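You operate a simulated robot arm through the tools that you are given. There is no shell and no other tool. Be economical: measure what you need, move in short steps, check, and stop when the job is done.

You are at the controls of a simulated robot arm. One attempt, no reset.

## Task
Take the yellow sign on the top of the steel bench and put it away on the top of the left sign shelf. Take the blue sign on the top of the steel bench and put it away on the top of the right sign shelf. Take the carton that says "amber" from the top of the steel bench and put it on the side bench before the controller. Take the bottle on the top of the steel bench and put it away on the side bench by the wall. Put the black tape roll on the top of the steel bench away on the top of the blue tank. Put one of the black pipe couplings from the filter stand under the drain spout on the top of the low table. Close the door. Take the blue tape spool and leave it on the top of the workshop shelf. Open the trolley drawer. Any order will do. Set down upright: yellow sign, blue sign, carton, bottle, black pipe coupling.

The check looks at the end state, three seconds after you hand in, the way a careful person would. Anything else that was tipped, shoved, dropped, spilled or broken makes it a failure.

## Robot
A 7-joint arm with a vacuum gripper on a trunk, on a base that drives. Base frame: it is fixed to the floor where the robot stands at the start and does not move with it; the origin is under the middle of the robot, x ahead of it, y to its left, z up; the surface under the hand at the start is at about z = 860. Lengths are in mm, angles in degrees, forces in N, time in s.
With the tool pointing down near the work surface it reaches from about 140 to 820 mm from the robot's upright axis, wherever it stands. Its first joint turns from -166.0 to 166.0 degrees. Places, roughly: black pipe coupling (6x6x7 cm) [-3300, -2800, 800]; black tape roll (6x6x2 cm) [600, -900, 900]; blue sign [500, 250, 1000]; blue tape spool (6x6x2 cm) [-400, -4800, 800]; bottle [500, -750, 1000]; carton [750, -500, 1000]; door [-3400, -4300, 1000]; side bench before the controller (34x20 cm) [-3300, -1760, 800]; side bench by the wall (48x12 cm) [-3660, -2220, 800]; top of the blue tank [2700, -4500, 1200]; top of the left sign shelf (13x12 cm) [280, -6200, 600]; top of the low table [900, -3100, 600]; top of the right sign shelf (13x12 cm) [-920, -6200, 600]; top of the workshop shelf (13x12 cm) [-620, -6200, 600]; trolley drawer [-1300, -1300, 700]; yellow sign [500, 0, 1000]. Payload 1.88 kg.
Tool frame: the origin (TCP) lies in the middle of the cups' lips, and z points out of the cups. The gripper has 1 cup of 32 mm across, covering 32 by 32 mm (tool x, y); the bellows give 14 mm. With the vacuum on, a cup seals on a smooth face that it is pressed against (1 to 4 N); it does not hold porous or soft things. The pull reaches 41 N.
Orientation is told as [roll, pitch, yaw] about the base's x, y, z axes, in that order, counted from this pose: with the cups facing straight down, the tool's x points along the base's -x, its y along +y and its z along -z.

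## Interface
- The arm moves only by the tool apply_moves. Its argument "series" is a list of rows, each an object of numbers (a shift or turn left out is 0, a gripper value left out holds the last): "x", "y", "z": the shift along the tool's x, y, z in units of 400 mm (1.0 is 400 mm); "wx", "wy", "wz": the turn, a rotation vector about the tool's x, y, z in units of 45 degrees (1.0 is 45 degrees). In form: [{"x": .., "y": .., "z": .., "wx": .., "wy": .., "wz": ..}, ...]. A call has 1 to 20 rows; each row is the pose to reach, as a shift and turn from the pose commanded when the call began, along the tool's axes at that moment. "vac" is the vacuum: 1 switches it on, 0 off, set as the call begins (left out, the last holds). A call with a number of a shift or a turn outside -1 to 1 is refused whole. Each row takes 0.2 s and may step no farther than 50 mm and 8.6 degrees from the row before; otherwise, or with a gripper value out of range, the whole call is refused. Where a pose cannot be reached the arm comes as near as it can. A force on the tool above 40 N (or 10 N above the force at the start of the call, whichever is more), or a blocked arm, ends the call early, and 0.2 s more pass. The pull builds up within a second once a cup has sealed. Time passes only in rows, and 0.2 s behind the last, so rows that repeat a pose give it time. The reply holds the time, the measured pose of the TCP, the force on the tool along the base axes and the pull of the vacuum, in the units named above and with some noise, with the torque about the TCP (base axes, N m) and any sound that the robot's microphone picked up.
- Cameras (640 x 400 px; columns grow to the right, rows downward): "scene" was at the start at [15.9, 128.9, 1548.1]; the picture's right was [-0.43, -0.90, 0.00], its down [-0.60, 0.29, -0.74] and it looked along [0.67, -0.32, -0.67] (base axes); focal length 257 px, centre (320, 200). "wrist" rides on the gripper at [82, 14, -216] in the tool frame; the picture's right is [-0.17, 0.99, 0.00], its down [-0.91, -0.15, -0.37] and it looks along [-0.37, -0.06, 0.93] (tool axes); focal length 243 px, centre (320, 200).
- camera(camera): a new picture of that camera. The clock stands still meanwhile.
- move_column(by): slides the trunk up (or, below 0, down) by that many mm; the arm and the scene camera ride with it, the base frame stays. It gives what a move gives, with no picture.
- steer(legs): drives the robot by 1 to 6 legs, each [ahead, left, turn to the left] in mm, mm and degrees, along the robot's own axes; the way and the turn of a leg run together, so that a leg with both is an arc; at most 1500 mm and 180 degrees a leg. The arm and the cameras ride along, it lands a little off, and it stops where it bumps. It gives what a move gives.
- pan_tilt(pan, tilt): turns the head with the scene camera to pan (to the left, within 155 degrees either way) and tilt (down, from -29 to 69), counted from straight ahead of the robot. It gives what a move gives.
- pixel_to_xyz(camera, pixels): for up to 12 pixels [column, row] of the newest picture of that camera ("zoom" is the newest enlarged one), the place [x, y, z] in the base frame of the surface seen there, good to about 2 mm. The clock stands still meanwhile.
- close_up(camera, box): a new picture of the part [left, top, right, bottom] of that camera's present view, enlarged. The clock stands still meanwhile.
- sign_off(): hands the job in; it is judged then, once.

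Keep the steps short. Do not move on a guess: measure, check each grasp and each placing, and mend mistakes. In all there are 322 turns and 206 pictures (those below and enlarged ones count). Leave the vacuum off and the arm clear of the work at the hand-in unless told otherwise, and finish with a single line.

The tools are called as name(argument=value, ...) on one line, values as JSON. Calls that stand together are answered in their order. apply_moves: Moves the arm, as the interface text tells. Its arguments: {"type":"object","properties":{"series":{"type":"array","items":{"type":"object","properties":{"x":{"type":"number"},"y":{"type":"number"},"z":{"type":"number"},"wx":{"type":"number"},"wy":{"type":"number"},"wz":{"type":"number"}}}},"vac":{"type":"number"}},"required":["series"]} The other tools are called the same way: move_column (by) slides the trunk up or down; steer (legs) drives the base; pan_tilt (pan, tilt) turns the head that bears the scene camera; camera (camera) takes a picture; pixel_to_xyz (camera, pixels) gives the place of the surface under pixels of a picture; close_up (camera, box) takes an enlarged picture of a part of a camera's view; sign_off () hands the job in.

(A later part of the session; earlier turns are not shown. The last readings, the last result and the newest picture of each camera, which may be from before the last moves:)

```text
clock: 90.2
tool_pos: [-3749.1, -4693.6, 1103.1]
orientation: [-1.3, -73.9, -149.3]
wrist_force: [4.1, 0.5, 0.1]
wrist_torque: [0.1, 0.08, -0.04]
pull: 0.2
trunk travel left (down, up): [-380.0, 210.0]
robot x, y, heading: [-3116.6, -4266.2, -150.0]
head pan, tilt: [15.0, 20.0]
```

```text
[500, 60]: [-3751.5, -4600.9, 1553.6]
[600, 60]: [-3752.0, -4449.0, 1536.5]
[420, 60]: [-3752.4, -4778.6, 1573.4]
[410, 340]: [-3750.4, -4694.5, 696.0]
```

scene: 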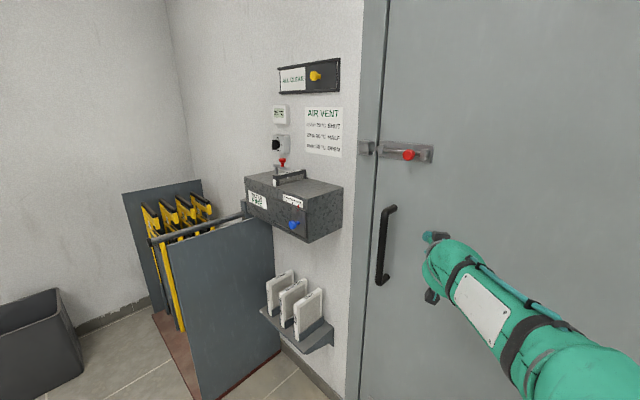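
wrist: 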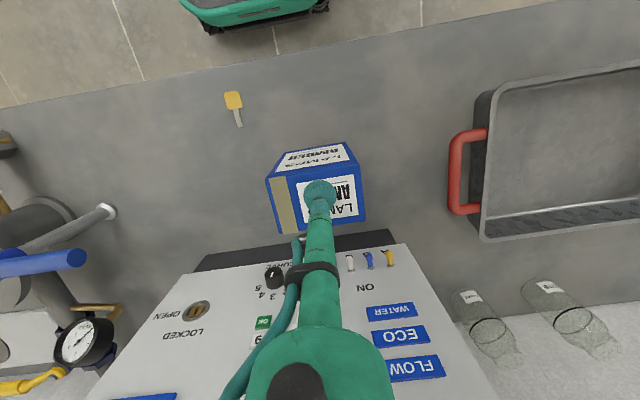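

Door closed against its stop (4 N contact). Back off and fold the tool down.

steer(legs=[[-720, 0, 0]])

move_column(by=120)

apply_moves(series=[{"z": -0.04, "wy": 0.125}, {"z": -0.08, "wy": 0.25}, {"z": -0.12, "wy": 0.375}, {"z": -0.16, "wy": 0.5}, {"z": -0.2, "wy": 0.625}, {"z": -0.24, "wy": 0.75}, {"z": -0.28, "wy": 0.875}, {"z": -0.3, "wy": 1.0}])

```text
clock: 94.1
tool_pos: [-3117.4, -4327.3, 1102.5]
orientation: [-1.2, -73.9, -149.3]
wrist_force: [0.1, -0.3, 0.2]
wrist_torque: [-0.04, -0.01, 0.0]
pull: 0.0
trunk travel left (down, up): [-380.0, 210.0]
robot x, y, heading: [-2483.2, -3899.5, -150.0]
head pan, tilt: [15.0, 20.0]
```

```text
clock: 95.6
tool_pos: [-3116.8, -4327.3, 1223.9]
orientation: [-1.3, -73.8, -149.3]
wrist_force: [-0.9, -0.2, -0.2]
wrist_torque: [-0.03, 0.0, -0.02]
pull: 0.0
trunk travel left (down, up): [-500.0, 90.0]
robot x, y, heading: [-2487.2, -3897.3, -150.2]
head pan, tilt: [15.0, 20.0]
```

```text
clock: 97.4
tool_pos: [-3017.1, -4271.2, 1257.4]
orientation: [-0.3, -28.8, -150.4]
wrist_force: [0.1, -0.9, 0.3]
wrist_torque: [0.0, 0.0, 0.01]
pull: 0.1
trunk travel left (down, up): [-500.0, 90.0]
robot x, y, heading: [-2481.5, -3900.8, -150.2]
head pan, tilt: [15.0, 20.0]
```

apply_moves(series=[{"x": 0.088, "z": -0.048, "wy": 0.128}, {"x": 0.175, "z": -0.096, "wy": 0.256}, {"x": 0.263, "z": -0.145, "wy": 0.384}, {"x": 0.35, "z": -0.193, "wy": 0.512}, {"x": 0.438, "z": -0.241, "wy": 0.64}, {"x": 0.438, "z": -0.241, "wy": 0.64}])

steer(legs=[[0, 0, -30], [0, -1080, 0]])

pan_tilt(pan=0, tilt=40)

camera(camera="scene")

```text
clock: 98.8
tool_pos: [-2845.1, -4172.2, 1257.1]
orientation: [-0.4, 0.0, -150.5]
wrist_force: [0.0, -0.2, 0.3]
wrist_torque: [-0.02, -0.02, 0.0]
pull: 0.1
trunk travel left (down, up): [-500.0, 90.0]
robot x, y, heading: [-2485.4, -3899.2, -150.2]
head pan, tilt: [15.0, 20.0]
```

```text
clock: 105.8
tool_pos: [-2945.5, -2896.5, 1256.5]
orientation: [-0.3, -0.1, -178.4]
wrist_force: [-0.9, 0.1, 0.7]
wrist_torque: [-0.01, 0.0, -0.01]
pull: 0.1
trunk travel left (down, up): [-500.0, 90.0]
robot x, y, heading: [-2502.0, -2823.8, -177.9]
head pan, tilt: [15.0, 20.0]
```

```text
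clock: 106.7
tool_pos: [-2945.5, -2898.2, 1257.0]
orientation: [-0.4, -0.2, -178.4]
wrist_force: [-0.5, 0.4, -0.1]
wrist_torque: [0.02, -0.01, 0.02]
pull: 0.0
trunk travel left (down, up): [-500.0, 90.0]
robot x, y, heading: [-2499.9, -2822.7, -178.0]
head pan, tilt: [0.0, 40.0]
```

```text
172 pictures are left
```

scene: 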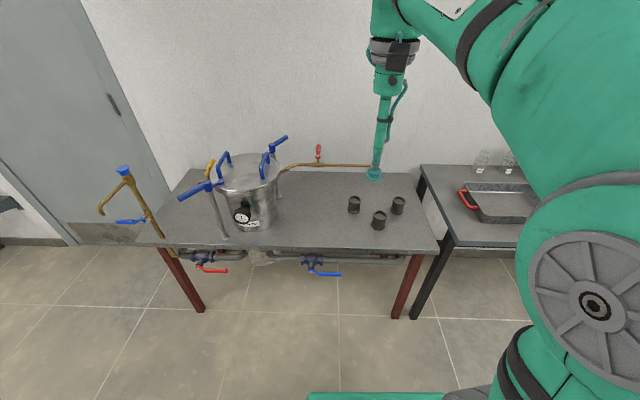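

close_up(camera="scene", box=[330, 180, 430, 240])

pixel_to_xyz(camera="scene", pixels=[[354, 199], [354, 206], [397, 200], [397, 208], [379, 215], [378, 224], [373, 170], [320, 160], [260, 160], [340, 235]])

```text
6.40 times, centred on (380, 210) of scene
```

zoom: 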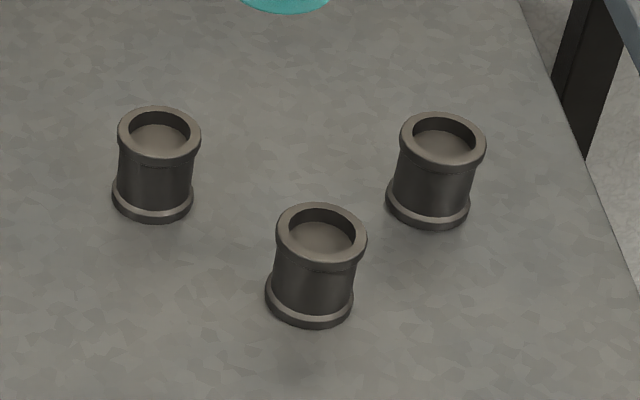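

```text
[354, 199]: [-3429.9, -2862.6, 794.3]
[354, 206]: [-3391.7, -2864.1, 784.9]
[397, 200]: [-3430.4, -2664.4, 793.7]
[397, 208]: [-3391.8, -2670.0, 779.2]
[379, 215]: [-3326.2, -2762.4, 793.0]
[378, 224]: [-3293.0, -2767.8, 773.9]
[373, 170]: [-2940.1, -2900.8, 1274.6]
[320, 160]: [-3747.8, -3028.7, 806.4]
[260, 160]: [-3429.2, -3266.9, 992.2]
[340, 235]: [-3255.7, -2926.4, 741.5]
```

Couplings have a recessed floor (z≈793) which the cup could fit. Drive closer and position over the front one.

steer(legs=[[230, 0, -2]])

camera(camera="wrist")

```text
clock: 108.4
tool_pos: [-3174.6, -2886.1, 1256.7]
orientation: [-0.4, 0.0, 179.5]
wrist_force: [0.1, -0.5, -0.2]
wrist_torque: [-0.02, -0.04, 0.01]
pull: 0.1
trunk travel left (down, up): [-500.0, 90.0]
robot x, y, heading: [-2724.3, -2830.2, 180.1]
head pan, tilt: [0.0, 40.0]
```

```text
170 pictures are left
```

wrist: 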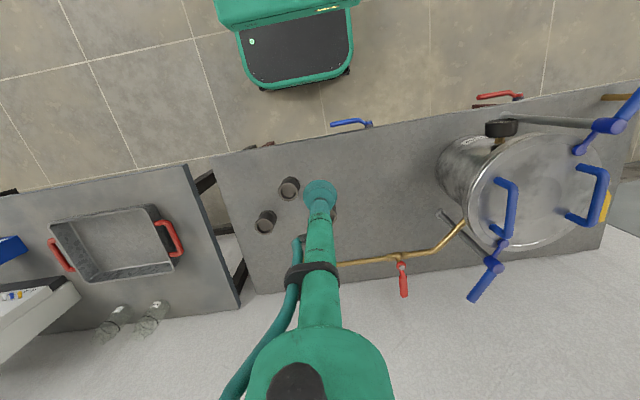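

apply_moves(series=[{"x": -0.08, "y": -0.06}, {"x": -0.16, "y": -0.12}, {"x": -0.24, "y": -0.18}, {"x": -0.32, "y": -0.25}, {"x": -0.38, "y": -0.31}, {"x": -0.38, "y": -0.31, "z": 0.1}, {"x": -0.38, "y": -0.31, "z": 0.2}, {"x": -0.38, "y": -0.31, "z": 0.3}, {"x": -0.38, "y": -0.31, "z": 0.4}, {"x": -0.38, "y": -0.31, "z": 0.5}, {"x": -0.38, "y": -0.31, "z": 0.6}, {"x": -0.38, "y": -0.31, "z": 0.7}, {"x": -0.38, "y": -0.31, "z": 0.8}, {"x": -0.38, "y": -0.31, "z": 0.8}])

close_up(camera="wrist", box=[240, 110, 400, 260])

camera(camera="scene")

```text
clock: 111.4
tool_pos: [-3327.8, -2761.6, 938.0]
orientation: [-0.3, -0.1, 179.6]
wrist_force: [-0.3, 1.1, -0.7]
wrist_torque: [0.02, -0.05, -0.03]
pull: 0.0
trunk travel left (down, up): [-500.0, 90.0]
robot x, y, heading: [-2724.4, -2827.6, 180.0]
head pan, tilt: [0.0, 40.0]
```

```text
2.67 times, centred on (320, 185) of wrist
```

zoom: 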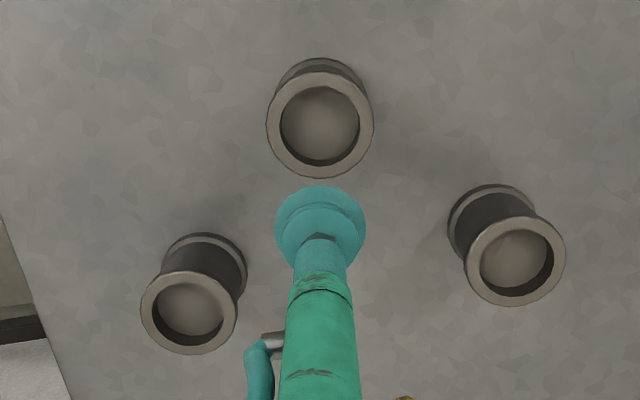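

```text
168 pictures are left
```

scene: 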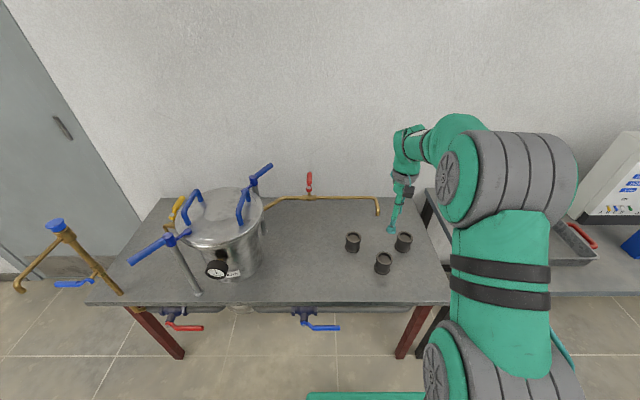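

pixel_to_xyz(camera="zoom", pixels=[[320, 125], [270, 122], [370, 125], [320, 65], [320, 171], [290, 120], [350, 125], [320, 95], [320, 150], [277, 100], [365, 100]])

```text
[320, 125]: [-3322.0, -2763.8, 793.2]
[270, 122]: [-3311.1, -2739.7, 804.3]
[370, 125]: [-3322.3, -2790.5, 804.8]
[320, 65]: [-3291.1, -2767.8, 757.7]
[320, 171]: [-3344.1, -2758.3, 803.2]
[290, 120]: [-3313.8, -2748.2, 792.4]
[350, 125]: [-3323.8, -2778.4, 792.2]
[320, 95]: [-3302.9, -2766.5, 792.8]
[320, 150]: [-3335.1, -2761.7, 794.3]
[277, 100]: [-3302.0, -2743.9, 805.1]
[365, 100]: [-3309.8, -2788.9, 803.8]
```

Coupling centre ≈ (-3319,-2764). Shift and descend to 830.

apply_moves(series=[{"x": 0.0215, "y": 0.007}, {"x": 0.0215, "y": 0.007, "z": 0.1}, {"x": 0.0215, "y": 0.007, "z": 0.2}, {"x": 0.0215, "y": 0.007, "z": 0.28}, {"x": 0.0215, "y": 0.007, "z": 0.28}, {"x": 0.0215, "y": 0.007, "z": 0.28}])

close_up(camera="wrist", box=[270, 140, 370, 240])

```text
clock: 112.8
tool_pos: [-3317.8, -2761.0, 824.6]
orientation: [-0.4, -0.1, 179.4]
wrist_force: [0.2, 0.5, 0.5]
wrist_torque: [0.01, 0.0, -0.01]
pull: 0.0
trunk travel left (down, up): [-500.0, 90.0]
robot x, y, heading: [-2721.9, -2828.1, 179.9]
head pan, tilt: [0.0, 40.0]
```

```text
4.00 times, centred on (320, 190) of wrist
```

zoom: 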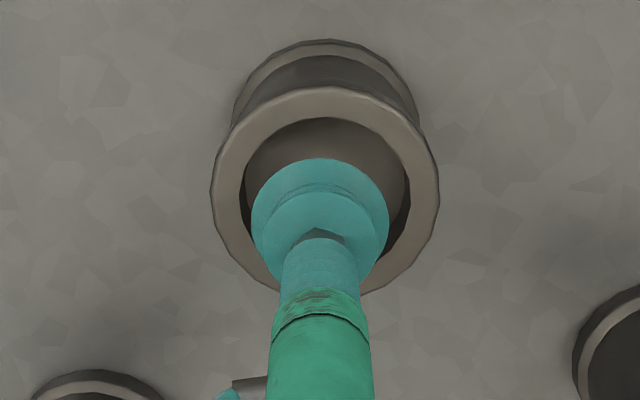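

apply_moves(series=[{"x": -0.002, "y": 0.005, "z": 0.03}, {"x": -0.002, "y": 0.005, "z": 0.06}, {"x": -0.002, "y": 0.005, "z": 0.075}, {"x": -0.002, "y": 0.005, "z": 0.082}, {"x": -0.002, "y": 0.005, "z": 0.082}, {"x": -0.002, "y": 0.005, "z": 0.082}, {"x": -0.002, "y": 0.005, "z": 0.082}], vac=1)

```text
clock: 114.4
tool_pos: [-3319.2, -2763.3, 792.2]
orientation: [-0.4, -0.2, 179.6]
wrist_force: [-2.6, -6.8, 22.6]
wrist_torque: [-0.05, 0.1, -0.11]
pull: 40.5
trunk travel left (down, up): [-500.0, 90.0]
robot x, y, heading: [-2725.9, -2829.6, 180.0]
head pan, tilt: [0.0, 40.0]
```

Sealed. Lift and pull back.

apply_moves(series=[{"z": -0.03}, {"z": -0.1}, {"z": -0.2}, {"z": -0.3}, {"z": -0.42}, {"z": -0.54}, {"z": -0.66}, {"z": -0.78}, {"z": -0.9}, {"x": 0.08, "z": -0.98}, {"x": 0.19, "z": -1.0}, {"x": 0.3, "z": -1.0}, {"x": 0.4, "z": -1.0}, {"x": 0.5, "z": -1.0}, {"x": 0.5, "z": -1.0}])

camera(camera="scene")

```text
clock: 117.6
tool_pos: [-3116.6, -2766.8, 1190.8]
orientation: [-0.4, 0.0, 179.4]
wrist_force: [-0.1, 0.2, -4.3]
wrist_torque: [-0.04, 0.02, 0.0]
pull: 40.9
trunk travel left (down, up): [-500.0, 90.0]
robot x, y, heading: [-2728.4, -2824.9, 179.8]
head pan, tilt: [0.0, 40.0]
```

```text
166 pictures are left
```

scene: 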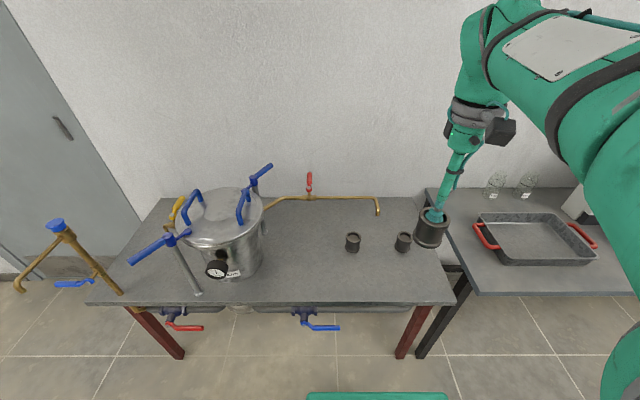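

Coupling held. Drive back north and around the trolley to the aisle.

steer(legs=[[-230, 0, 0], [0, -1500, 0], [0, -810, 0]])

steer(legs=[[-1500, 0, 0], [-800, 0, 0], [0, 0, 90]])

pan_tilt(pan=15, tilt=20)

camera(camera="scene")

```text
clock: 130.5
tool_pos: [-2811.7, -390.0, 1191.3]
orientation: [-0.5, 0.1, 177.6]
wrist_force: [0.2, 0.2, -4.5]
wrist_torque: [0.0, -0.02, -0.02]
pull: 40.1
trunk travel left (down, up): [-500.0, 90.0]
robot x, y, heading: [-2420.7, -465.6, 177.9]
head pan, tilt: [0.0, 40.0]
```

```text
clock: 145.7
tool_pos: [-194.3, -970.6, 1192.1]
orientation: [-0.4, 0.0, -95.0]
wrist_force: [-0.1, -0.3, -4.5]
wrist_torque: [0.0, 0.01, -0.01]
pull: 40.6
trunk travel left (down, up): [-500.0, 90.0]
robot x, y, heading: [-102.2, -586.8, -94.6]
head pan, tilt: [0.0, 40.0]
```

```text
clock: 146.6
tool_pos: [-194.9, -969.9, 1191.4]
orientation: [-0.5, 0.0, -95.0]
wrist_force: [0.3, -0.2, -4.3]
wrist_torque: [0.0, 0.0, -0.01]
pull: 40.7
trunk travel left (down, up): [-500.0, 90.0]
robot x, y, heading: [-102.2, -586.1, -94.9]
head pan, tilt: [15.0, 20.0]
```

```text
165 pictures are left
```

scene: 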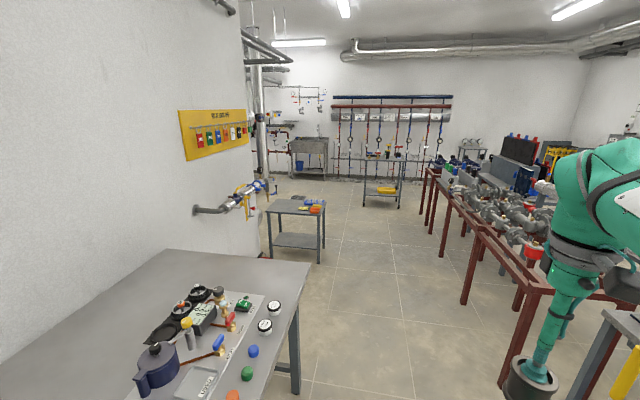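

pixel_to_xyz(camera="scene", pixels=[[265, 211], [320, 218], [315, 208], [270, 190], [318, 262], [297, 330], [270, 262], [362, 205], [530, 380], [465, 305], [290, 205]])

steer(legs=[[0, 0, 4.8], [1500, 0, 0], [700, 0, 0]])

pan_tilt(pan=65, tilt=30)

camera(camera="scene")

```text
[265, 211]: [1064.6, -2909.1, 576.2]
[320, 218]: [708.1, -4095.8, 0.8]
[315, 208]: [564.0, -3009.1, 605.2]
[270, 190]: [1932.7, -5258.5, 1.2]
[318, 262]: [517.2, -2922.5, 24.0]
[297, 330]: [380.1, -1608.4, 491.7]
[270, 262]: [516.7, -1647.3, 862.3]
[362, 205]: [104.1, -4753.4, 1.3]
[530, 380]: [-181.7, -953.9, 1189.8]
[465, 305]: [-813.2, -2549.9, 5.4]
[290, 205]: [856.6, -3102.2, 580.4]
```

```text
clock: 158.1
tool_pos: [-130.2, -3204.3, 1190.2]
orientation: [-0.5, 0.0, -88.9]
wrist_force: [0.3, 0.7, -4.0]
wrist_torque: [0.07, 0.0, 0.02]
pull: 40.9
trunk travel left (down, up): [-500.0, 90.0]
robot x, y, heading: [-76.0, -2815.3, -88.8]
head pan, tilt: [15.0, 20.0]
```

```text
clock: 159.2
tool_pos: [-128.7, -3204.9, 1189.5]
orientation: [-0.4, 0.0, -89.0]
wrist_force: [-0.1, 1.0, -4.8]
wrist_torque: [0.0, -0.02, 0.0]
pull: 40.9
trunk travel left (down, up): [-500.0, 90.0]
robot x, y, heading: [-78.9, -2816.1, -88.5]
head pan, tilt: [65.0, 30.0]
```

```text
164 pictures are left
```

scene: 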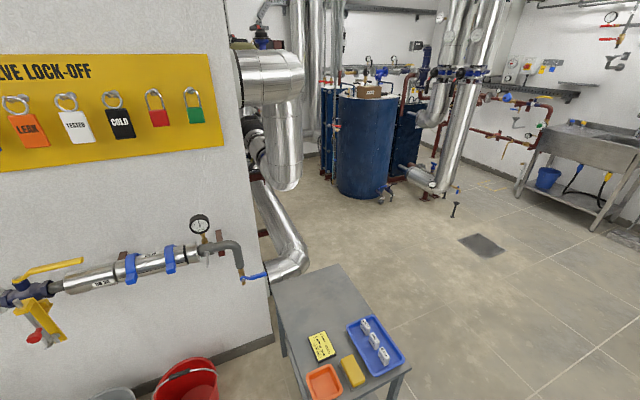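

pixel_to_xyz(camera="scene", pixels=[[240, 250], [242, 280], [252, 276], [340, 268], [278, 310], [300, 300], [320, 345], [375, 345], [325, 380], [340, 300], [170, 265], [410, 370]])

close_up(camera="scene", box=[180, 200, 440, 400])

```text
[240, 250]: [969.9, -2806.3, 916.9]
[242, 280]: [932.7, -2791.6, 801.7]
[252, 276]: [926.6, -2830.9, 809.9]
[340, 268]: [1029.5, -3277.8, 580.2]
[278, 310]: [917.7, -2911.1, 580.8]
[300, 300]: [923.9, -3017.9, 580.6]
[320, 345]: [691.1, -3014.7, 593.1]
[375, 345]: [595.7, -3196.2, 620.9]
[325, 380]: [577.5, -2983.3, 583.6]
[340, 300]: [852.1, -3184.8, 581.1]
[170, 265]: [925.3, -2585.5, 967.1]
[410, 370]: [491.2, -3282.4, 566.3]
```

```text
2.00 times, centred on (310, 300) of scene
```

zoom: 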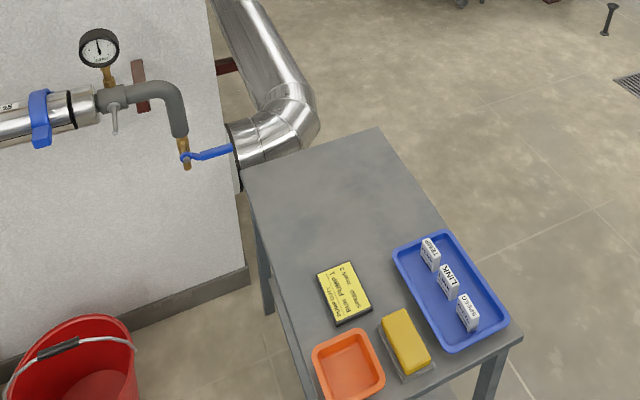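

Spout tip is at (933,-2792), just off the table's edge; table top is z≈581. Turn to face the table and approach.

steer(legs=[[0, 0, 88.5], [290, -170, 0]])

pan_tilt(pan=0, tilt=40)

camera(camera="scene")

```text
clock: 165.2
tool_pos: [609.4, -3031.6, 1189.9]
orientation: [-0.4, -0.1, 0.6]
wrist_force: [-0.2, -0.3, -3.8]
wrist_torque: [0.05, 0.02, -0.01]
pull: 40.5
trunk travel left (down, up): [-500.0, 90.0]
robot x, y, heading: [216.8, -2976.7, 0.8]
head pan, tilt: [65.0, 30.0]
```

```text
clock: 166.6
tool_pos: [609.0, -3032.5, 1190.7]
orientation: [-0.3, 0.0, 0.6]
wrist_force: [-0.3, 0.4, -4.3]
wrist_torque: [0.01, 0.02, -0.02]
pull: 40.5
trunk travel left (down, up): [-500.0, 90.0]
robot x, y, heading: [215.9, -2976.9, 0.9]
head pan, tilt: [0.0, 40.0]
```

```text
162 pictures are left
```

scene: 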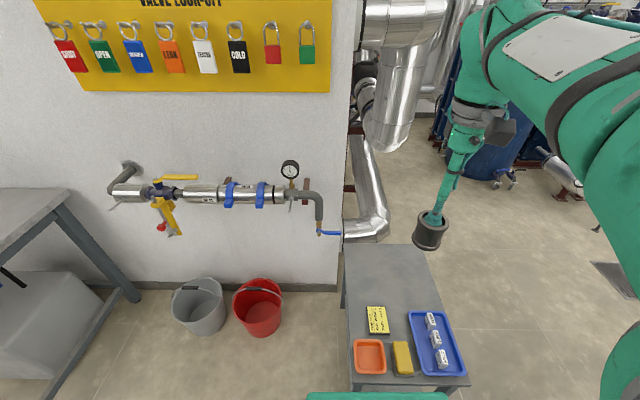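

Place on the free rear part of the table at (890,-3075). Lower the trunk and move over it.

move_column(by=-280)

apply_moves(series=[{"x": -0.1, "y": -0.015}, {"x": -0.2, "y": -0.03}, {"x": -0.3, "y": -0.045}, {"x": -0.4, "y": -0.06}, {"x": -0.5, "y": -0.075}, {"x": -0.6, "y": -0.09}, {"x": -0.7, "y": -0.1}, {"x": -0.7, "y": -0.1, "z": 0.1}, {"x": -0.7, "y": -0.1, "z": 0.2}, {"x": -0.7, "y": -0.1, "z": 0.3}, {"x": -0.7, "y": -0.1, "z": 0.4}, {"x": -0.7, "y": -0.1, "z": 0.5}, {"x": -0.7, "y": -0.1, "z": 0.6}, {"x": -0.7, "y": -0.1, "z": 0.6}])

camera(camera="wrist")

camera(camera="scene")

```text
clock: 169.4
tool_pos: [608.5, -3031.2, 910.9]
orientation: [-0.4, -0.1, 0.7]
wrist_force: [0.7, -0.3, -4.8]
wrist_torque: [0.02, -0.01, 0.0]
pull: 40.9
trunk travel left (down, up): [-220.0, 370.0]
robot x, y, heading: [218.6, -2976.1, 1.1]
head pan, tilt: [0.0, 40.0]
```

```text
clock: 172.4
tool_pos: [889.6, -3070.4, 666.2]
orientation: [-0.3, 0.0, 0.5]
wrist_force: [0.3, -0.6, -4.1]
wrist_torque: [0.0, 0.01, -0.01]
pull: 40.3
trunk travel left (down, up): [-220.0, 370.0]
robot x, y, heading: [212.9, -2977.1, 1.2]
head pan, tilt: [0.0, 40.0]
```

```text
161 pictures are left
```

wrist: 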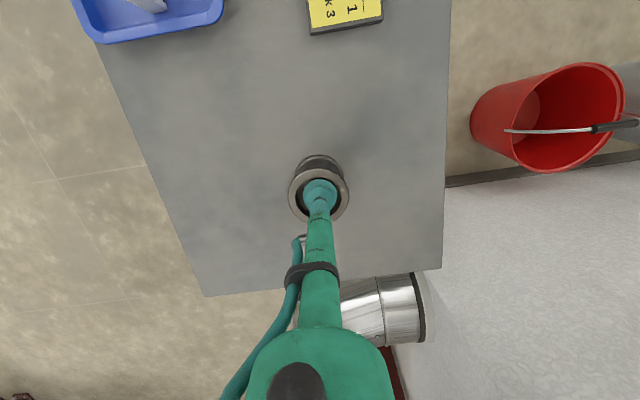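

```text
160 pictures are left
```

scene: 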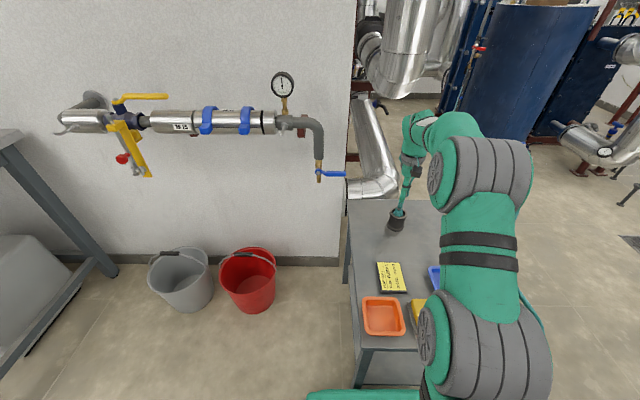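

apply_moves(series=[{"z": 0.04}, {"z": 0.07}, {"z": 0.08}, {"z": 0.085}, {"z": 0.085}])

```text
clock: 173.6
tool_pos: [891.6, -3071.3, 639.2]
orientation: [-0.5, -0.6, 0.6]
wrist_force: [11.2, 0.3, 31.5]
wrist_torque: [0.11, 0.12, -0.13]
pull: 40.9
trunk travel left (down, up): [-220.0, 370.0]
robot x, y, heading: [215.0, -2975.7, 1.0]
head pan, tilt: [0.0, 40.0]
```

apply_moves(series=[{"z": -0.012}, {"z": -0.012}])

apply_moves(series=[{"z": 0}, {"z": 0}, {"z": 0}, {"z": 0}, {"z": -0.03}, {"z": -0.1}, {"z": -0.2}, {"z": -0.3}, {"z": -0.4}, {"z": -0.52}, {"z": -0.64}, {"z": -0.76}], vac=0)

camera(camera="wrist")

```text
clock: 174.2
tool_pos: [888.1, -3070.3, 638.4]
orientation: [-0.3, 0.1, 0.6]
wrist_force: [4.4, -0.4, 7.9]
wrist_torque: [0.0, -0.11, 0.0]
pull: 40.7
trunk travel left (down, up): [-220.0, 370.0]
robot x, y, heading: [216.6, -2974.4, 1.1]
head pan, tilt: [0.0, 40.0]
```

```text
clock: 176.8
tool_pos: [890.6, -3073.4, 942.1]
orientation: [-0.5, -0.1, 0.7]
wrist_force: [-0.9, 0.0, -0.1]
wrist_torque: [-0.01, 0.06, -0.02]
pull: 0.0
trunk travel left (down, up): [-220.0, 370.0]
robot x, y, heading: [212.8, -2976.1, 1.1]
head pan, tilt: [0.0, 40.0]
```

```text
159 pictures are left
```

wrist: 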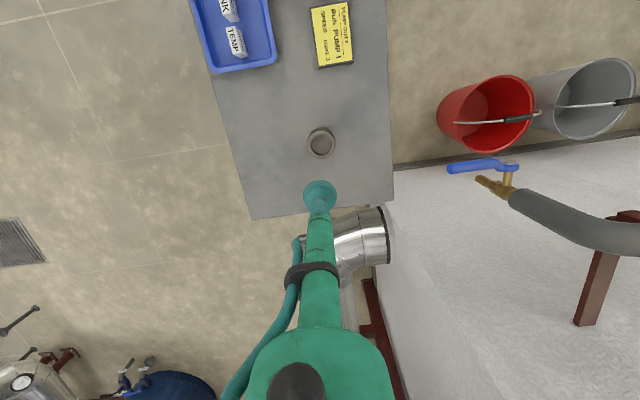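

Coupling stands upright on the table. Retract; next the blue tape spool, as it's close. Drive there.

apply_moves(series=[{"x": 0.1}, {"x": 0.2}, {"x": 0.3}, {"x": 0.4}, {"x": 0.5}, {"x": 0.6}, {"x": 0.7}])

move_column(by=280)

steer(legs=[[-300, 0, 0], [0, 0, -91], [700, 0, 0]])

pan_tilt(pan=0, tilt=25)

camera(camera="scene")

```text
clock: 178.4
tool_pos: [609.9, -3069.5, 942.6]
orientation: [-0.3, 0.0, 0.5]
wrist_force: [1.0, 0.3, -0.2]
wrist_torque: [-0.02, 0.05, -0.02]
pull: 0.2
trunk travel left (down, up): [-220.0, 370.0]
robot x, y, heading: [213.9, -2977.5, 1.2]
head pan, tilt: [0.0, 40.0]
```

```text
clock: 181.2
tool_pos: [608.4, -3070.4, 1223.2]
orientation: [-0.3, 0.0, 0.6]
wrist_force: [-0.7, -0.7, 0.4]
wrist_torque: [0.01, 0.01, -0.01]
pull: 0.0
trunk travel left (down, up): [-500.0, 90.0]
robot x, y, heading: [217.9, -2980.3, 1.2]
head pan, tilt: [0.0, 40.0]
```

```text
clock: 190.6
tool_pos: [-194.5, -4069.8, 1224.0]
orientation: [-0.3, 0.0, -90.4]
wrist_force: [-0.5, 0.1, -0.2]
wrist_torque: [0.0, 0.0, -0.02]
pull: 0.1
trunk travel left (down, up): [-500.0, 90.0]
robot x, y, heading: [-93.4, -3680.8, -90.4]
head pan, tilt: [0.0, 40.0]
```

```text
clock: 191.4
tool_pos: [-195.8, -4070.2, 1223.1]
orientation: [-0.4, 0.0, -90.7]
wrist_force: [-0.2, -0.3, -0.5]
wrist_torque: [-0.01, -0.02, 0.02]
pull: 0.1
trunk travel left (down, up): [-500.0, 90.0]
robot x, y, heading: [-95.4, -3677.5, -90.3]
head pan, tilt: [0.0, 25.0]
```

```text
158 pictures are left
```

scene: 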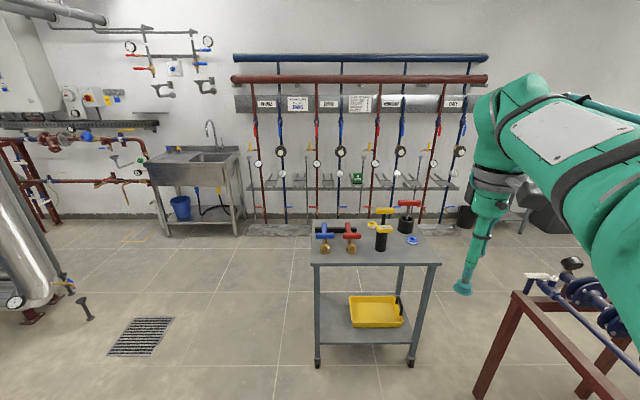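

close_up(camera="scene", box=[300, 190, 440, 280])

pixel_to_xyz(camera="scene", pixels=[[414, 241], [411, 239], [400, 250], [318, 260], [436, 260], [425, 225], [320, 222], [350, 186], [280, 186], [440, 186], [350, 190], [480, 390]])

close_up(camera="scene", box=[230, 140, 490, 240])

```text
4.44 times, centred on (370, 235) of scene
```

zoom: 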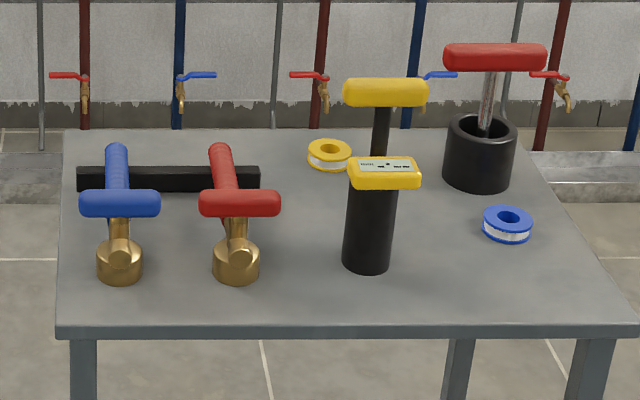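

```text
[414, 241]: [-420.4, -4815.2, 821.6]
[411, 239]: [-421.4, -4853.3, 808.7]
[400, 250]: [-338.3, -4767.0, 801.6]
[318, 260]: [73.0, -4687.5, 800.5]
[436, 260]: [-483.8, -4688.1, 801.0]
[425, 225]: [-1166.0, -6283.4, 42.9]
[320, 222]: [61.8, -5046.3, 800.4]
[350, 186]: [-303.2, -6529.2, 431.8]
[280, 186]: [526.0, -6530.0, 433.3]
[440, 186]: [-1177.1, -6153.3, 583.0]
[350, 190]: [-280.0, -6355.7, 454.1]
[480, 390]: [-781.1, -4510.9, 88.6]
```

```text
2.46 times, centred on (360, 190) of scene
```

zoom: 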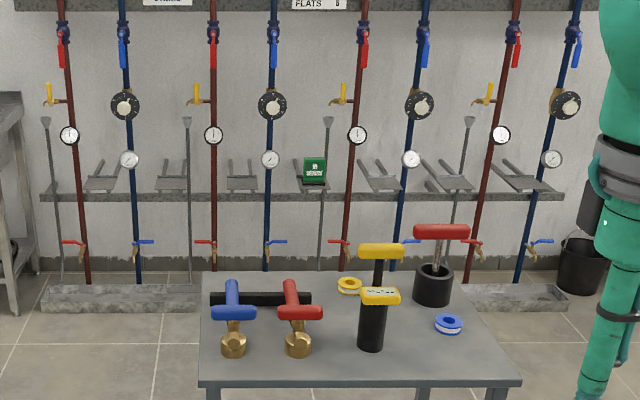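

Spool at about (-420,-4830,820). Drive up to the cart.

steer(legs=[[470, -190, 0.5]])

camera(camera="wrist")

```text
clock: 194.3
tool_pos: [-372.1, -4543.4, 1222.1]
orientation: [-0.4, 0.0, -89.7]
wrist_force: [0.2, -0.4, 0.1]
wrist_torque: [0.03, -0.01, -0.02]
pull: 0.2
trunk travel left (down, up): [-500.0, 90.0]
robot x, y, heading: [-277.3, -4148.8, -89.4]
head pan, tilt: [0.0, 25.0]
```

```text
155 pictures are left
```

wrist: 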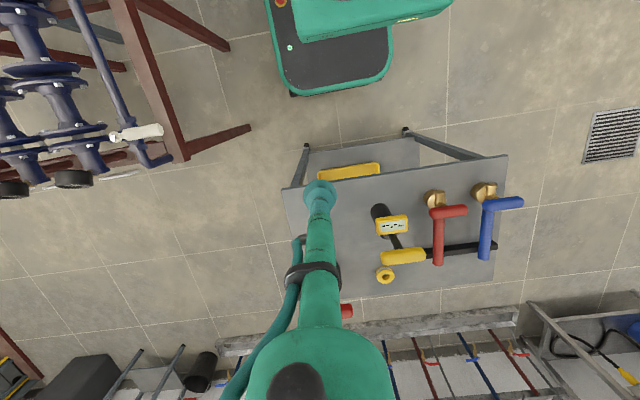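

camera(camera="scene")

close_up(camera="scene", box=[260, 210, 420, 310])

```text
154 pictures are left
```

scene: 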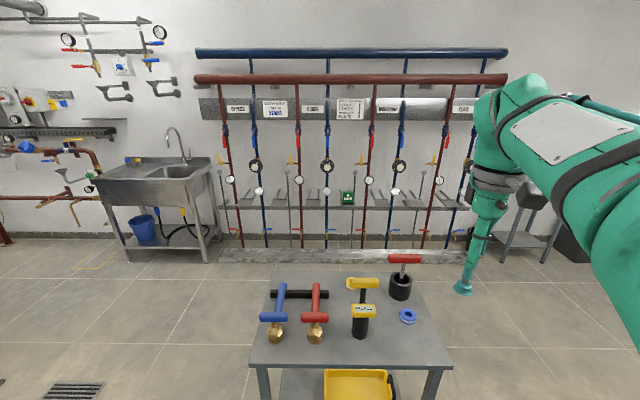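

```text
4.00 times, centred on (340, 260) of scene
```

zoom: 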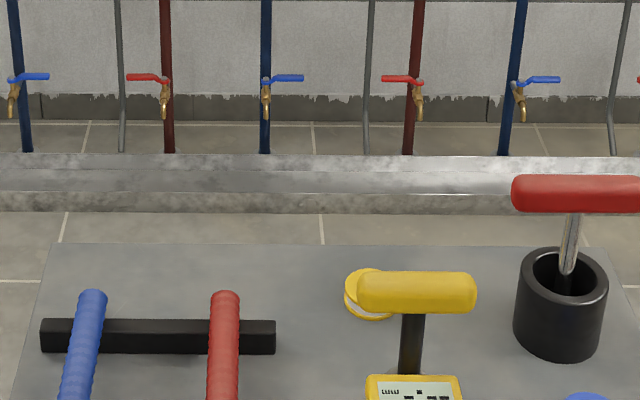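

pixel_to_xyz(camera="scene", pixels=[[395, 259], [418, 259], [404, 257], [408, 311], [401, 320], [408, 317], [355, 283], [370, 283], [400, 295], [360, 310]])

close_up(camera="scene", box=[380, 290, 440, 340])

```text
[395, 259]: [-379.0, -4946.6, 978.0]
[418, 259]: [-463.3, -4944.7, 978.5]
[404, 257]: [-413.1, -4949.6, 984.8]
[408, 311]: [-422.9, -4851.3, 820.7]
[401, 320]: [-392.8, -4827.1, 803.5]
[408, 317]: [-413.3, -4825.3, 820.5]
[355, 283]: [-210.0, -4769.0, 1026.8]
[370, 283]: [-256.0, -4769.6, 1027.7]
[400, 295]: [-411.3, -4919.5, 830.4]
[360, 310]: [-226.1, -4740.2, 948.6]
```

```text
8.00 times, centred on (410, 315) of scene
```

zoom: 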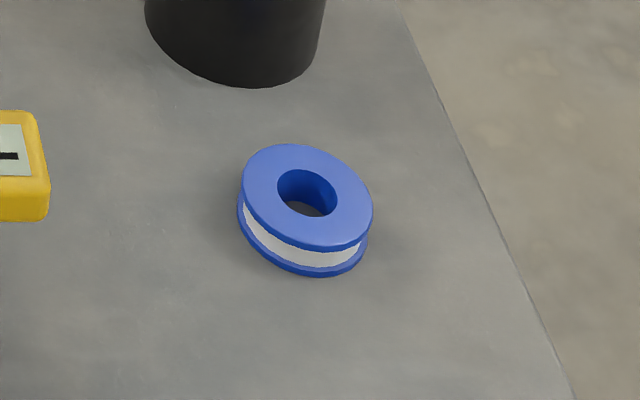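

pixel_to_xyz(camera="zoom", pixels=[[262, 190], [350, 205], [300, 156], [318, 232], [275, 165], [345, 230], [330, 165], [285, 225], [306, 205]])

```text
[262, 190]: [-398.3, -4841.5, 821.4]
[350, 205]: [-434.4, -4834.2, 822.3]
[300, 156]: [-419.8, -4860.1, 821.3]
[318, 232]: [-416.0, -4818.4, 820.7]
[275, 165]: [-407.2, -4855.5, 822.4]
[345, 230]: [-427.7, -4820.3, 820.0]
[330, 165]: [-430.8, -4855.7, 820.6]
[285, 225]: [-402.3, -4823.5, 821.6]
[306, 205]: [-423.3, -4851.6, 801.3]
```

Spool centre (-417,-4839,821). Move above it at z≈880.

apply_moves(series=[{"x": -0.11, "y": -0.02}, {"x": -0.22, "y": -0.04}, {"x": -0.33, "y": -0.06}, {"x": -0.44, "y": -0.08}, {"x": -0.55, "y": -0.1}, {"x": -0.66, "y": -0.11}, {"x": -0.739, "y": -0.1125}, {"x": -0.739, "y": -0.1125, "z": 0.12}, {"x": -0.739, "y": -0.1125, "z": 0.24}, {"x": -0.739, "y": -0.1125, "z": 0.36}, {"x": -0.739, "y": -0.1125, "z": 0.48}, {"x": -0.739, "y": -0.1125, "z": 0.6}, {"x": -0.739, "y": -0.1125, "z": 0.72}, {"x": -0.739, "y": -0.1125, "z": 0.8}, {"x": -0.739, "y": -0.1125, "z": 0.85}, {"x": -0.739, "y": -0.1125, "z": 0.85}])

close_up(camera="wrist", box=[240, 110, 400, 260])

camera(camera="scene")

```text
clock: 197.7
tool_pos: [-415.5, -4842.7, 881.5]
orientation: [-0.5, 0.0, -89.7]
wrist_force: [0.2, -0.1, 0.1]
wrist_torque: [0.0, 0.04, 0.02]
pull: 0.1
out of reach, approached as far as the arm can: row 7
trunk travel left (down, up): [-500.0, 90.0]
robot x, y, heading: [-279.4, -4148.0, -89.7]
head pan, tilt: [0.0, 25.0]
```

```text
2.67 times, centred on (320, 185) of wrist
```

zoom: 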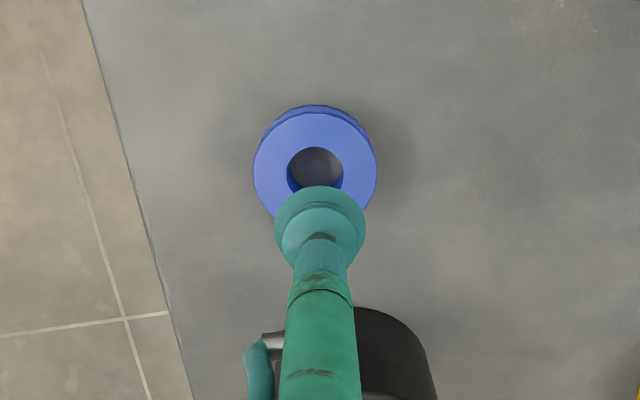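

```text
150 pictures are left
```

scene: 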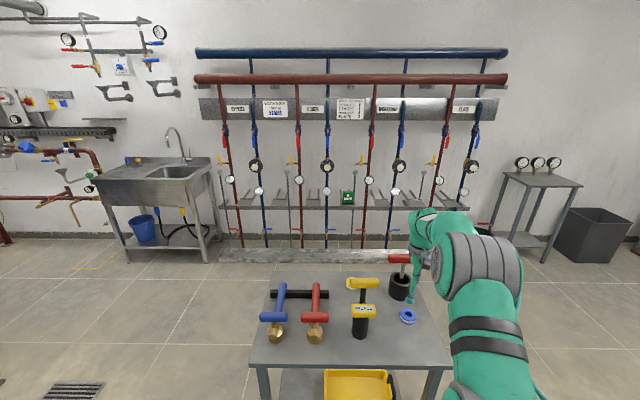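

pixel_to_xyz(camera="zoom", pixels=[[270, 165], [362, 168], [315, 128], [280, 140], [350, 140], [362, 190], [270, 190]])

```text
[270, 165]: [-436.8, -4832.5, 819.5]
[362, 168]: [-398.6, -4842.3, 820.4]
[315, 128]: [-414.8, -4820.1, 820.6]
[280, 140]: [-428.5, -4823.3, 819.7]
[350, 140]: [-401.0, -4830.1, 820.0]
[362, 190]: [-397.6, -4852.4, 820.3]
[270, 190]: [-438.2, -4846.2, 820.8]
```

Try centred over the hole: the 32 mm lip rests wholly on the flange (hole ≈27 mm).

apply_moves(series=[{"x": 0.006, "y": -0.006, "z": 0.06}, {"x": 0.006, "y": -0.006, "z": 0.12}, {"x": 0.006, "y": -0.006, "z": 0.145}, {"x": 0.006, "y": -0.006, "z": 0.152}, {"x": 0.006, "y": -0.006, "z": 0.157}, {"x": 0.006, "y": -0.006, "z": 0.157}, {"x": 0.006, "y": -0.006, "z": 0.157}, {"x": 0.006, "y": -0.006, "z": 0.157}, {"x": 0.006, "y": -0.006, "z": 0.157}], vac=1)

close_up(camera="wrist", box=[270, 140, 370, 240])

```text
clock: 199.7
tool_pos: [-420.0, -4837.8, 822.9]
orientation: [-0.4, 0.0, -89.7]
wrist_force: [0.4, 0.3, -0.3]
wrist_torque: [0.0, 0.0, -0.03]
pull: 41.1
trunk travel left (down, up): [-500.0, 90.0]
robot x, y, heading: [-275.8, -4152.9, -89.4]
head pan, tilt: [0.0, 25.0]
```

```text
4.00 times, centred on (320, 190) of wrist
```

zoom: 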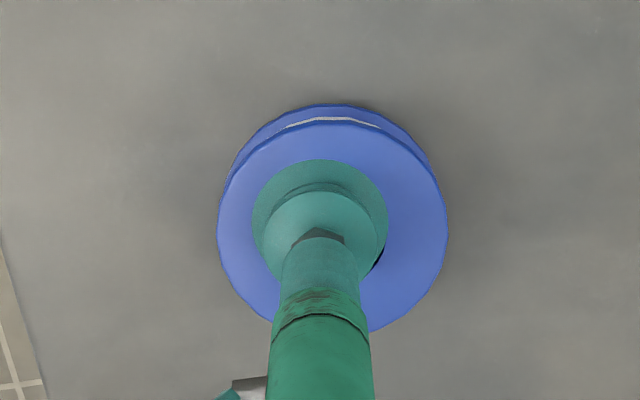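

Sealed (41 N). Lift and retract.

apply_moves(series=[{"z": -0.03}, {"z": -0.1}, {"z": -0.2}, {"z": -0.3}, {"z": -0.42}, {"z": -0.54}, {"z": -0.66}, {"z": -0.78}, {"z": -0.88}, {"x": 0.1, "z": -0.92}, {"x": 0.2, "z": -0.95}, {"x": 0.3, "z": -0.95}, {"x": 0.4, "z": -0.95}, {"x": 0.5, "z": -0.95}, {"x": 0.6, "z": -0.95}, {"x": 0.7, "z": -0.95}, {"x": 0.7, "z": -0.95}])

camera(camera="scene")

```text
clock: 203.3
tool_pos: [-419.2, -4557.7, 1198.8]
orientation: [-0.4, 0.0, -89.7]
wrist_force: [0.9, 1.0, 0.5]
wrist_torque: [-0.05, 0.01, -0.02]
pull: 40.7
trunk travel left (down, up): [-500.0, 90.0]
robot x, y, heading: [-276.8, -4151.5, -89.1]
head pan, tilt: [0.0, 25.0]
```

```text
148 pictures are left
```

scene: 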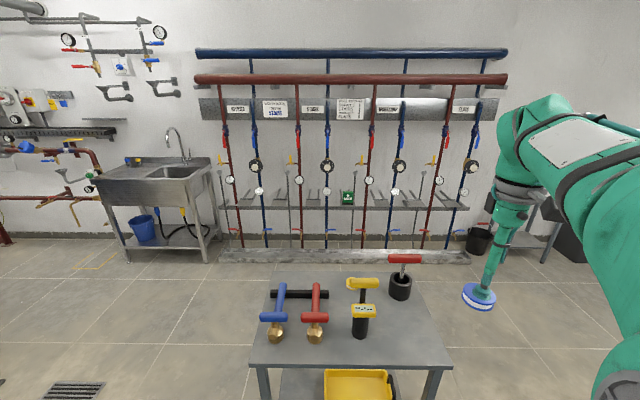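

Spool held. Go round the east side of the cart to the shelf wall.

steer(legs=[[0, 0, -1], [0, 760, 0], [1200, 0, 0]])

pan_tilt(pan=-30, tilt=20)

camera(camera="scene")

```text
clock: 213.4
tool_pos: [332.6, -5742.8, 1200.3]
orientation: [-0.4, 0.0, -90.6]
wrist_force: [-0.8, 0.5, -0.1]
wrist_torque: [0.02, 0.0, -0.04]
pull: 41.0
trunk travel left (down, up): [-500.0, 90.0]
robot x, y, heading: [479.0, -5338.8, -90.1]
head pan, tilt: [0.0, 25.0]
```

```text
clock: 214.3
tool_pos: [331.1, -5743.6, 1199.3]
orientation: [-0.5, 0.0, -90.6]
wrist_force: [-0.4, 1.0, -0.3]
wrist_torque: [-0.01, 0.01, 0.0]
pull: 40.3
trunk travel left (down, up): [-500.0, 90.0]
robot x, y, heading: [479.9, -5339.9, -90.2]
head pan, tilt: [-30.0, 20.0]
```

```text
147 pictures are left
```

scene: 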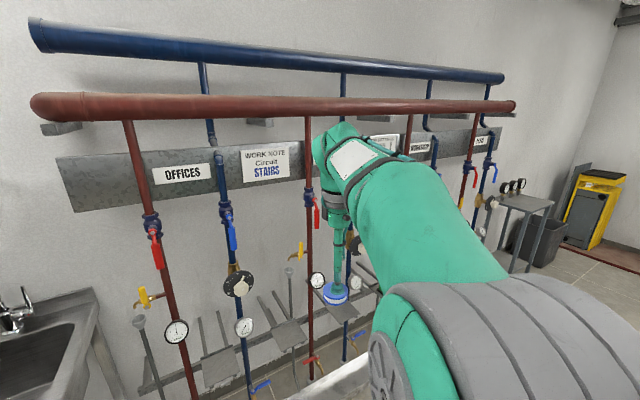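

steer(legs=[[120, 0, 0], [0, -1040, 0.2]])

pan_tilt(pan=10, tilt=40)

camera(camera="scene")

camera(camera="wrist")

```text
clock: 220.7
tool_pos: [-722.1, -5873.3, 1198.4]
orientation: [-0.4, 0.0, -89.7]
wrist_force: [-0.5, 0.1, 0.2]
wrist_torque: [0.01, -0.03, 0.0]
pull: 40.3
trunk travel left (down, up): [-500.0, 90.0]
robot x, y, heading: [-578.2, -5466.3, -89.5]
head pan, tilt: [-30.0, 20.0]
```

```text
clock: 221.7
tool_pos: [-721.7, -5873.4, 1199.5]
orientation: [-0.3, 0.0, -89.8]
wrist_force: [0.1, 1.0, 0.0]
wrist_torque: [0.0, 0.02, 0.0]
pull: 40.1
trunk travel left (down, up): [-500.0, 90.0]
robot x, y, heading: [-577.7, -5467.0, -89.2]
head pan, tilt: [10.0, 40.0]
```

```text
146 pictures are left
```

scene: 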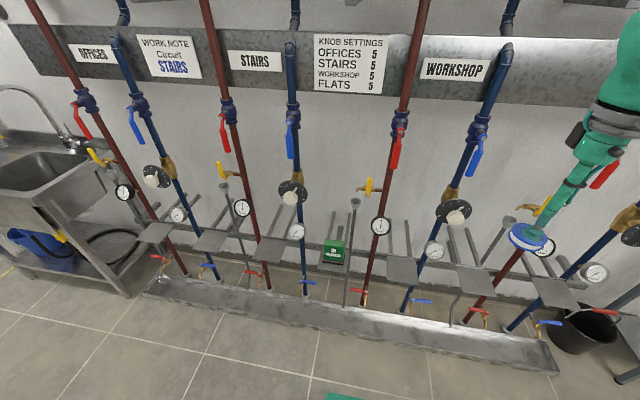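

```text
145 pictures are left
```

wrist: 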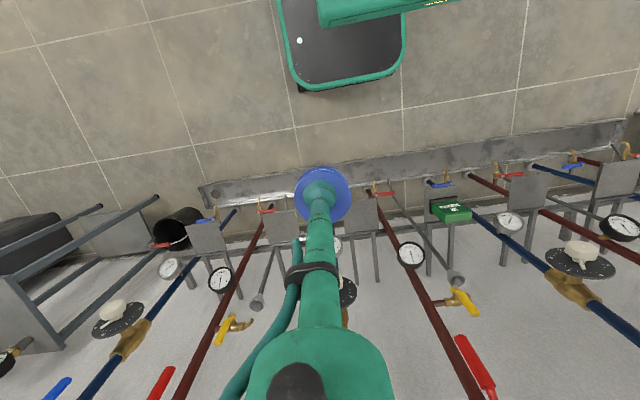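

pixel_to_xyz(camera="scene", pixels=[[155, 232], [213, 240], [273, 250], [335, 268], [402, 270], [475, 280], [553, 290], [458, 268], [495, 270], [490, 293], [460, 292], [450, 290]])

close_up(camera="scene", box=[400, 180, 600, 340])

pixel_to_xyz(camera="zoom", pixels=[[115, 220], [70, 100], [180, 90], [250, 110], [300, 140], [345, 180], [220, 215], [320, 310], [130, 320], [100, 180], [345, 70], [170, 60]])

```text
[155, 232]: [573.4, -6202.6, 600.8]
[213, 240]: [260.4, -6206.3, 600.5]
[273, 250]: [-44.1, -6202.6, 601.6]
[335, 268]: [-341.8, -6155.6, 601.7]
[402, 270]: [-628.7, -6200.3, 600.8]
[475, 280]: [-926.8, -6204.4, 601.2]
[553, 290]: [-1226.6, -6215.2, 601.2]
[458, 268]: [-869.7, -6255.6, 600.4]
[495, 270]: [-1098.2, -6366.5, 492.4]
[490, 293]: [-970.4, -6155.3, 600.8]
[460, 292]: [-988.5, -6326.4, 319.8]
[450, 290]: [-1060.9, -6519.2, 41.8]
```

```text
2.50 times, centred on (500, 260) of scene
```

zoom: 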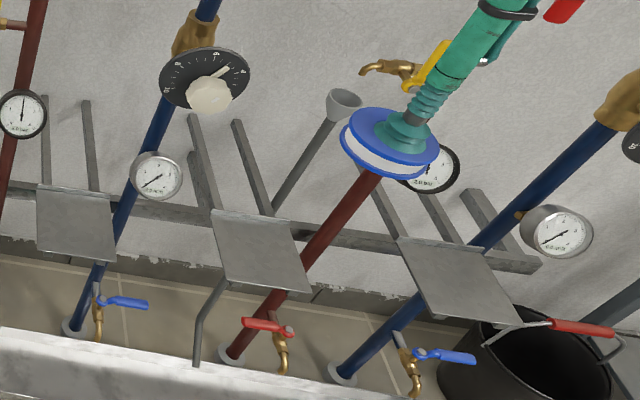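

```text
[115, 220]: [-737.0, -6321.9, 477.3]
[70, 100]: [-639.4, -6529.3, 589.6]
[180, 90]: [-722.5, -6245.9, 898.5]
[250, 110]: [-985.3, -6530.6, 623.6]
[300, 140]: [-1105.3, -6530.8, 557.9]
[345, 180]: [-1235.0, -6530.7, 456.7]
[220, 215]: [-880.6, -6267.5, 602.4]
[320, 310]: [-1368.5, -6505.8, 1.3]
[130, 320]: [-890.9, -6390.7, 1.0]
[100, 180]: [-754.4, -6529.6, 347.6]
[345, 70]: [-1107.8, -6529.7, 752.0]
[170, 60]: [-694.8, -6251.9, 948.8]
```

Check hand geometry against the dial/knob near the workshop shelf.

pixel_to_xyz(camera="scene", pixels=[[572, 190], [585, 165], [597, 150], [575, 135], [615, 125], [440, 210], [457, 217], [472, 210], [380, 226], [432, 250], [368, 187], [395, 150]])

close_up(camera="scene", box=[330, 100, 490, 310])

```text
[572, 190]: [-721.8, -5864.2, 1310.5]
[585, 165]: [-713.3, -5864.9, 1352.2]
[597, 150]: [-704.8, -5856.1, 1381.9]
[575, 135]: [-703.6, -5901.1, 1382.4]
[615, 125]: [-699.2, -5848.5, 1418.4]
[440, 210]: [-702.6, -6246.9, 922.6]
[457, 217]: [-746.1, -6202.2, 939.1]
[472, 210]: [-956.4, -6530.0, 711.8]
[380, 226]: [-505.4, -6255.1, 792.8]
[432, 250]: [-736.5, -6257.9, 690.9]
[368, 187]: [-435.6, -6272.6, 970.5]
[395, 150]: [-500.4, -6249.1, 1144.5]
```

```text
1.90 times, centred on (410, 205) of scene
```

zoom: 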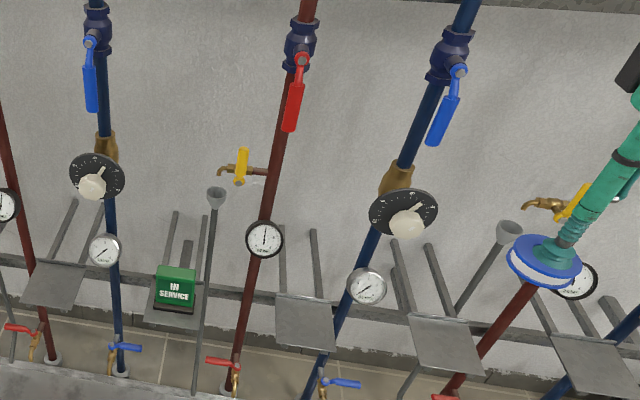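

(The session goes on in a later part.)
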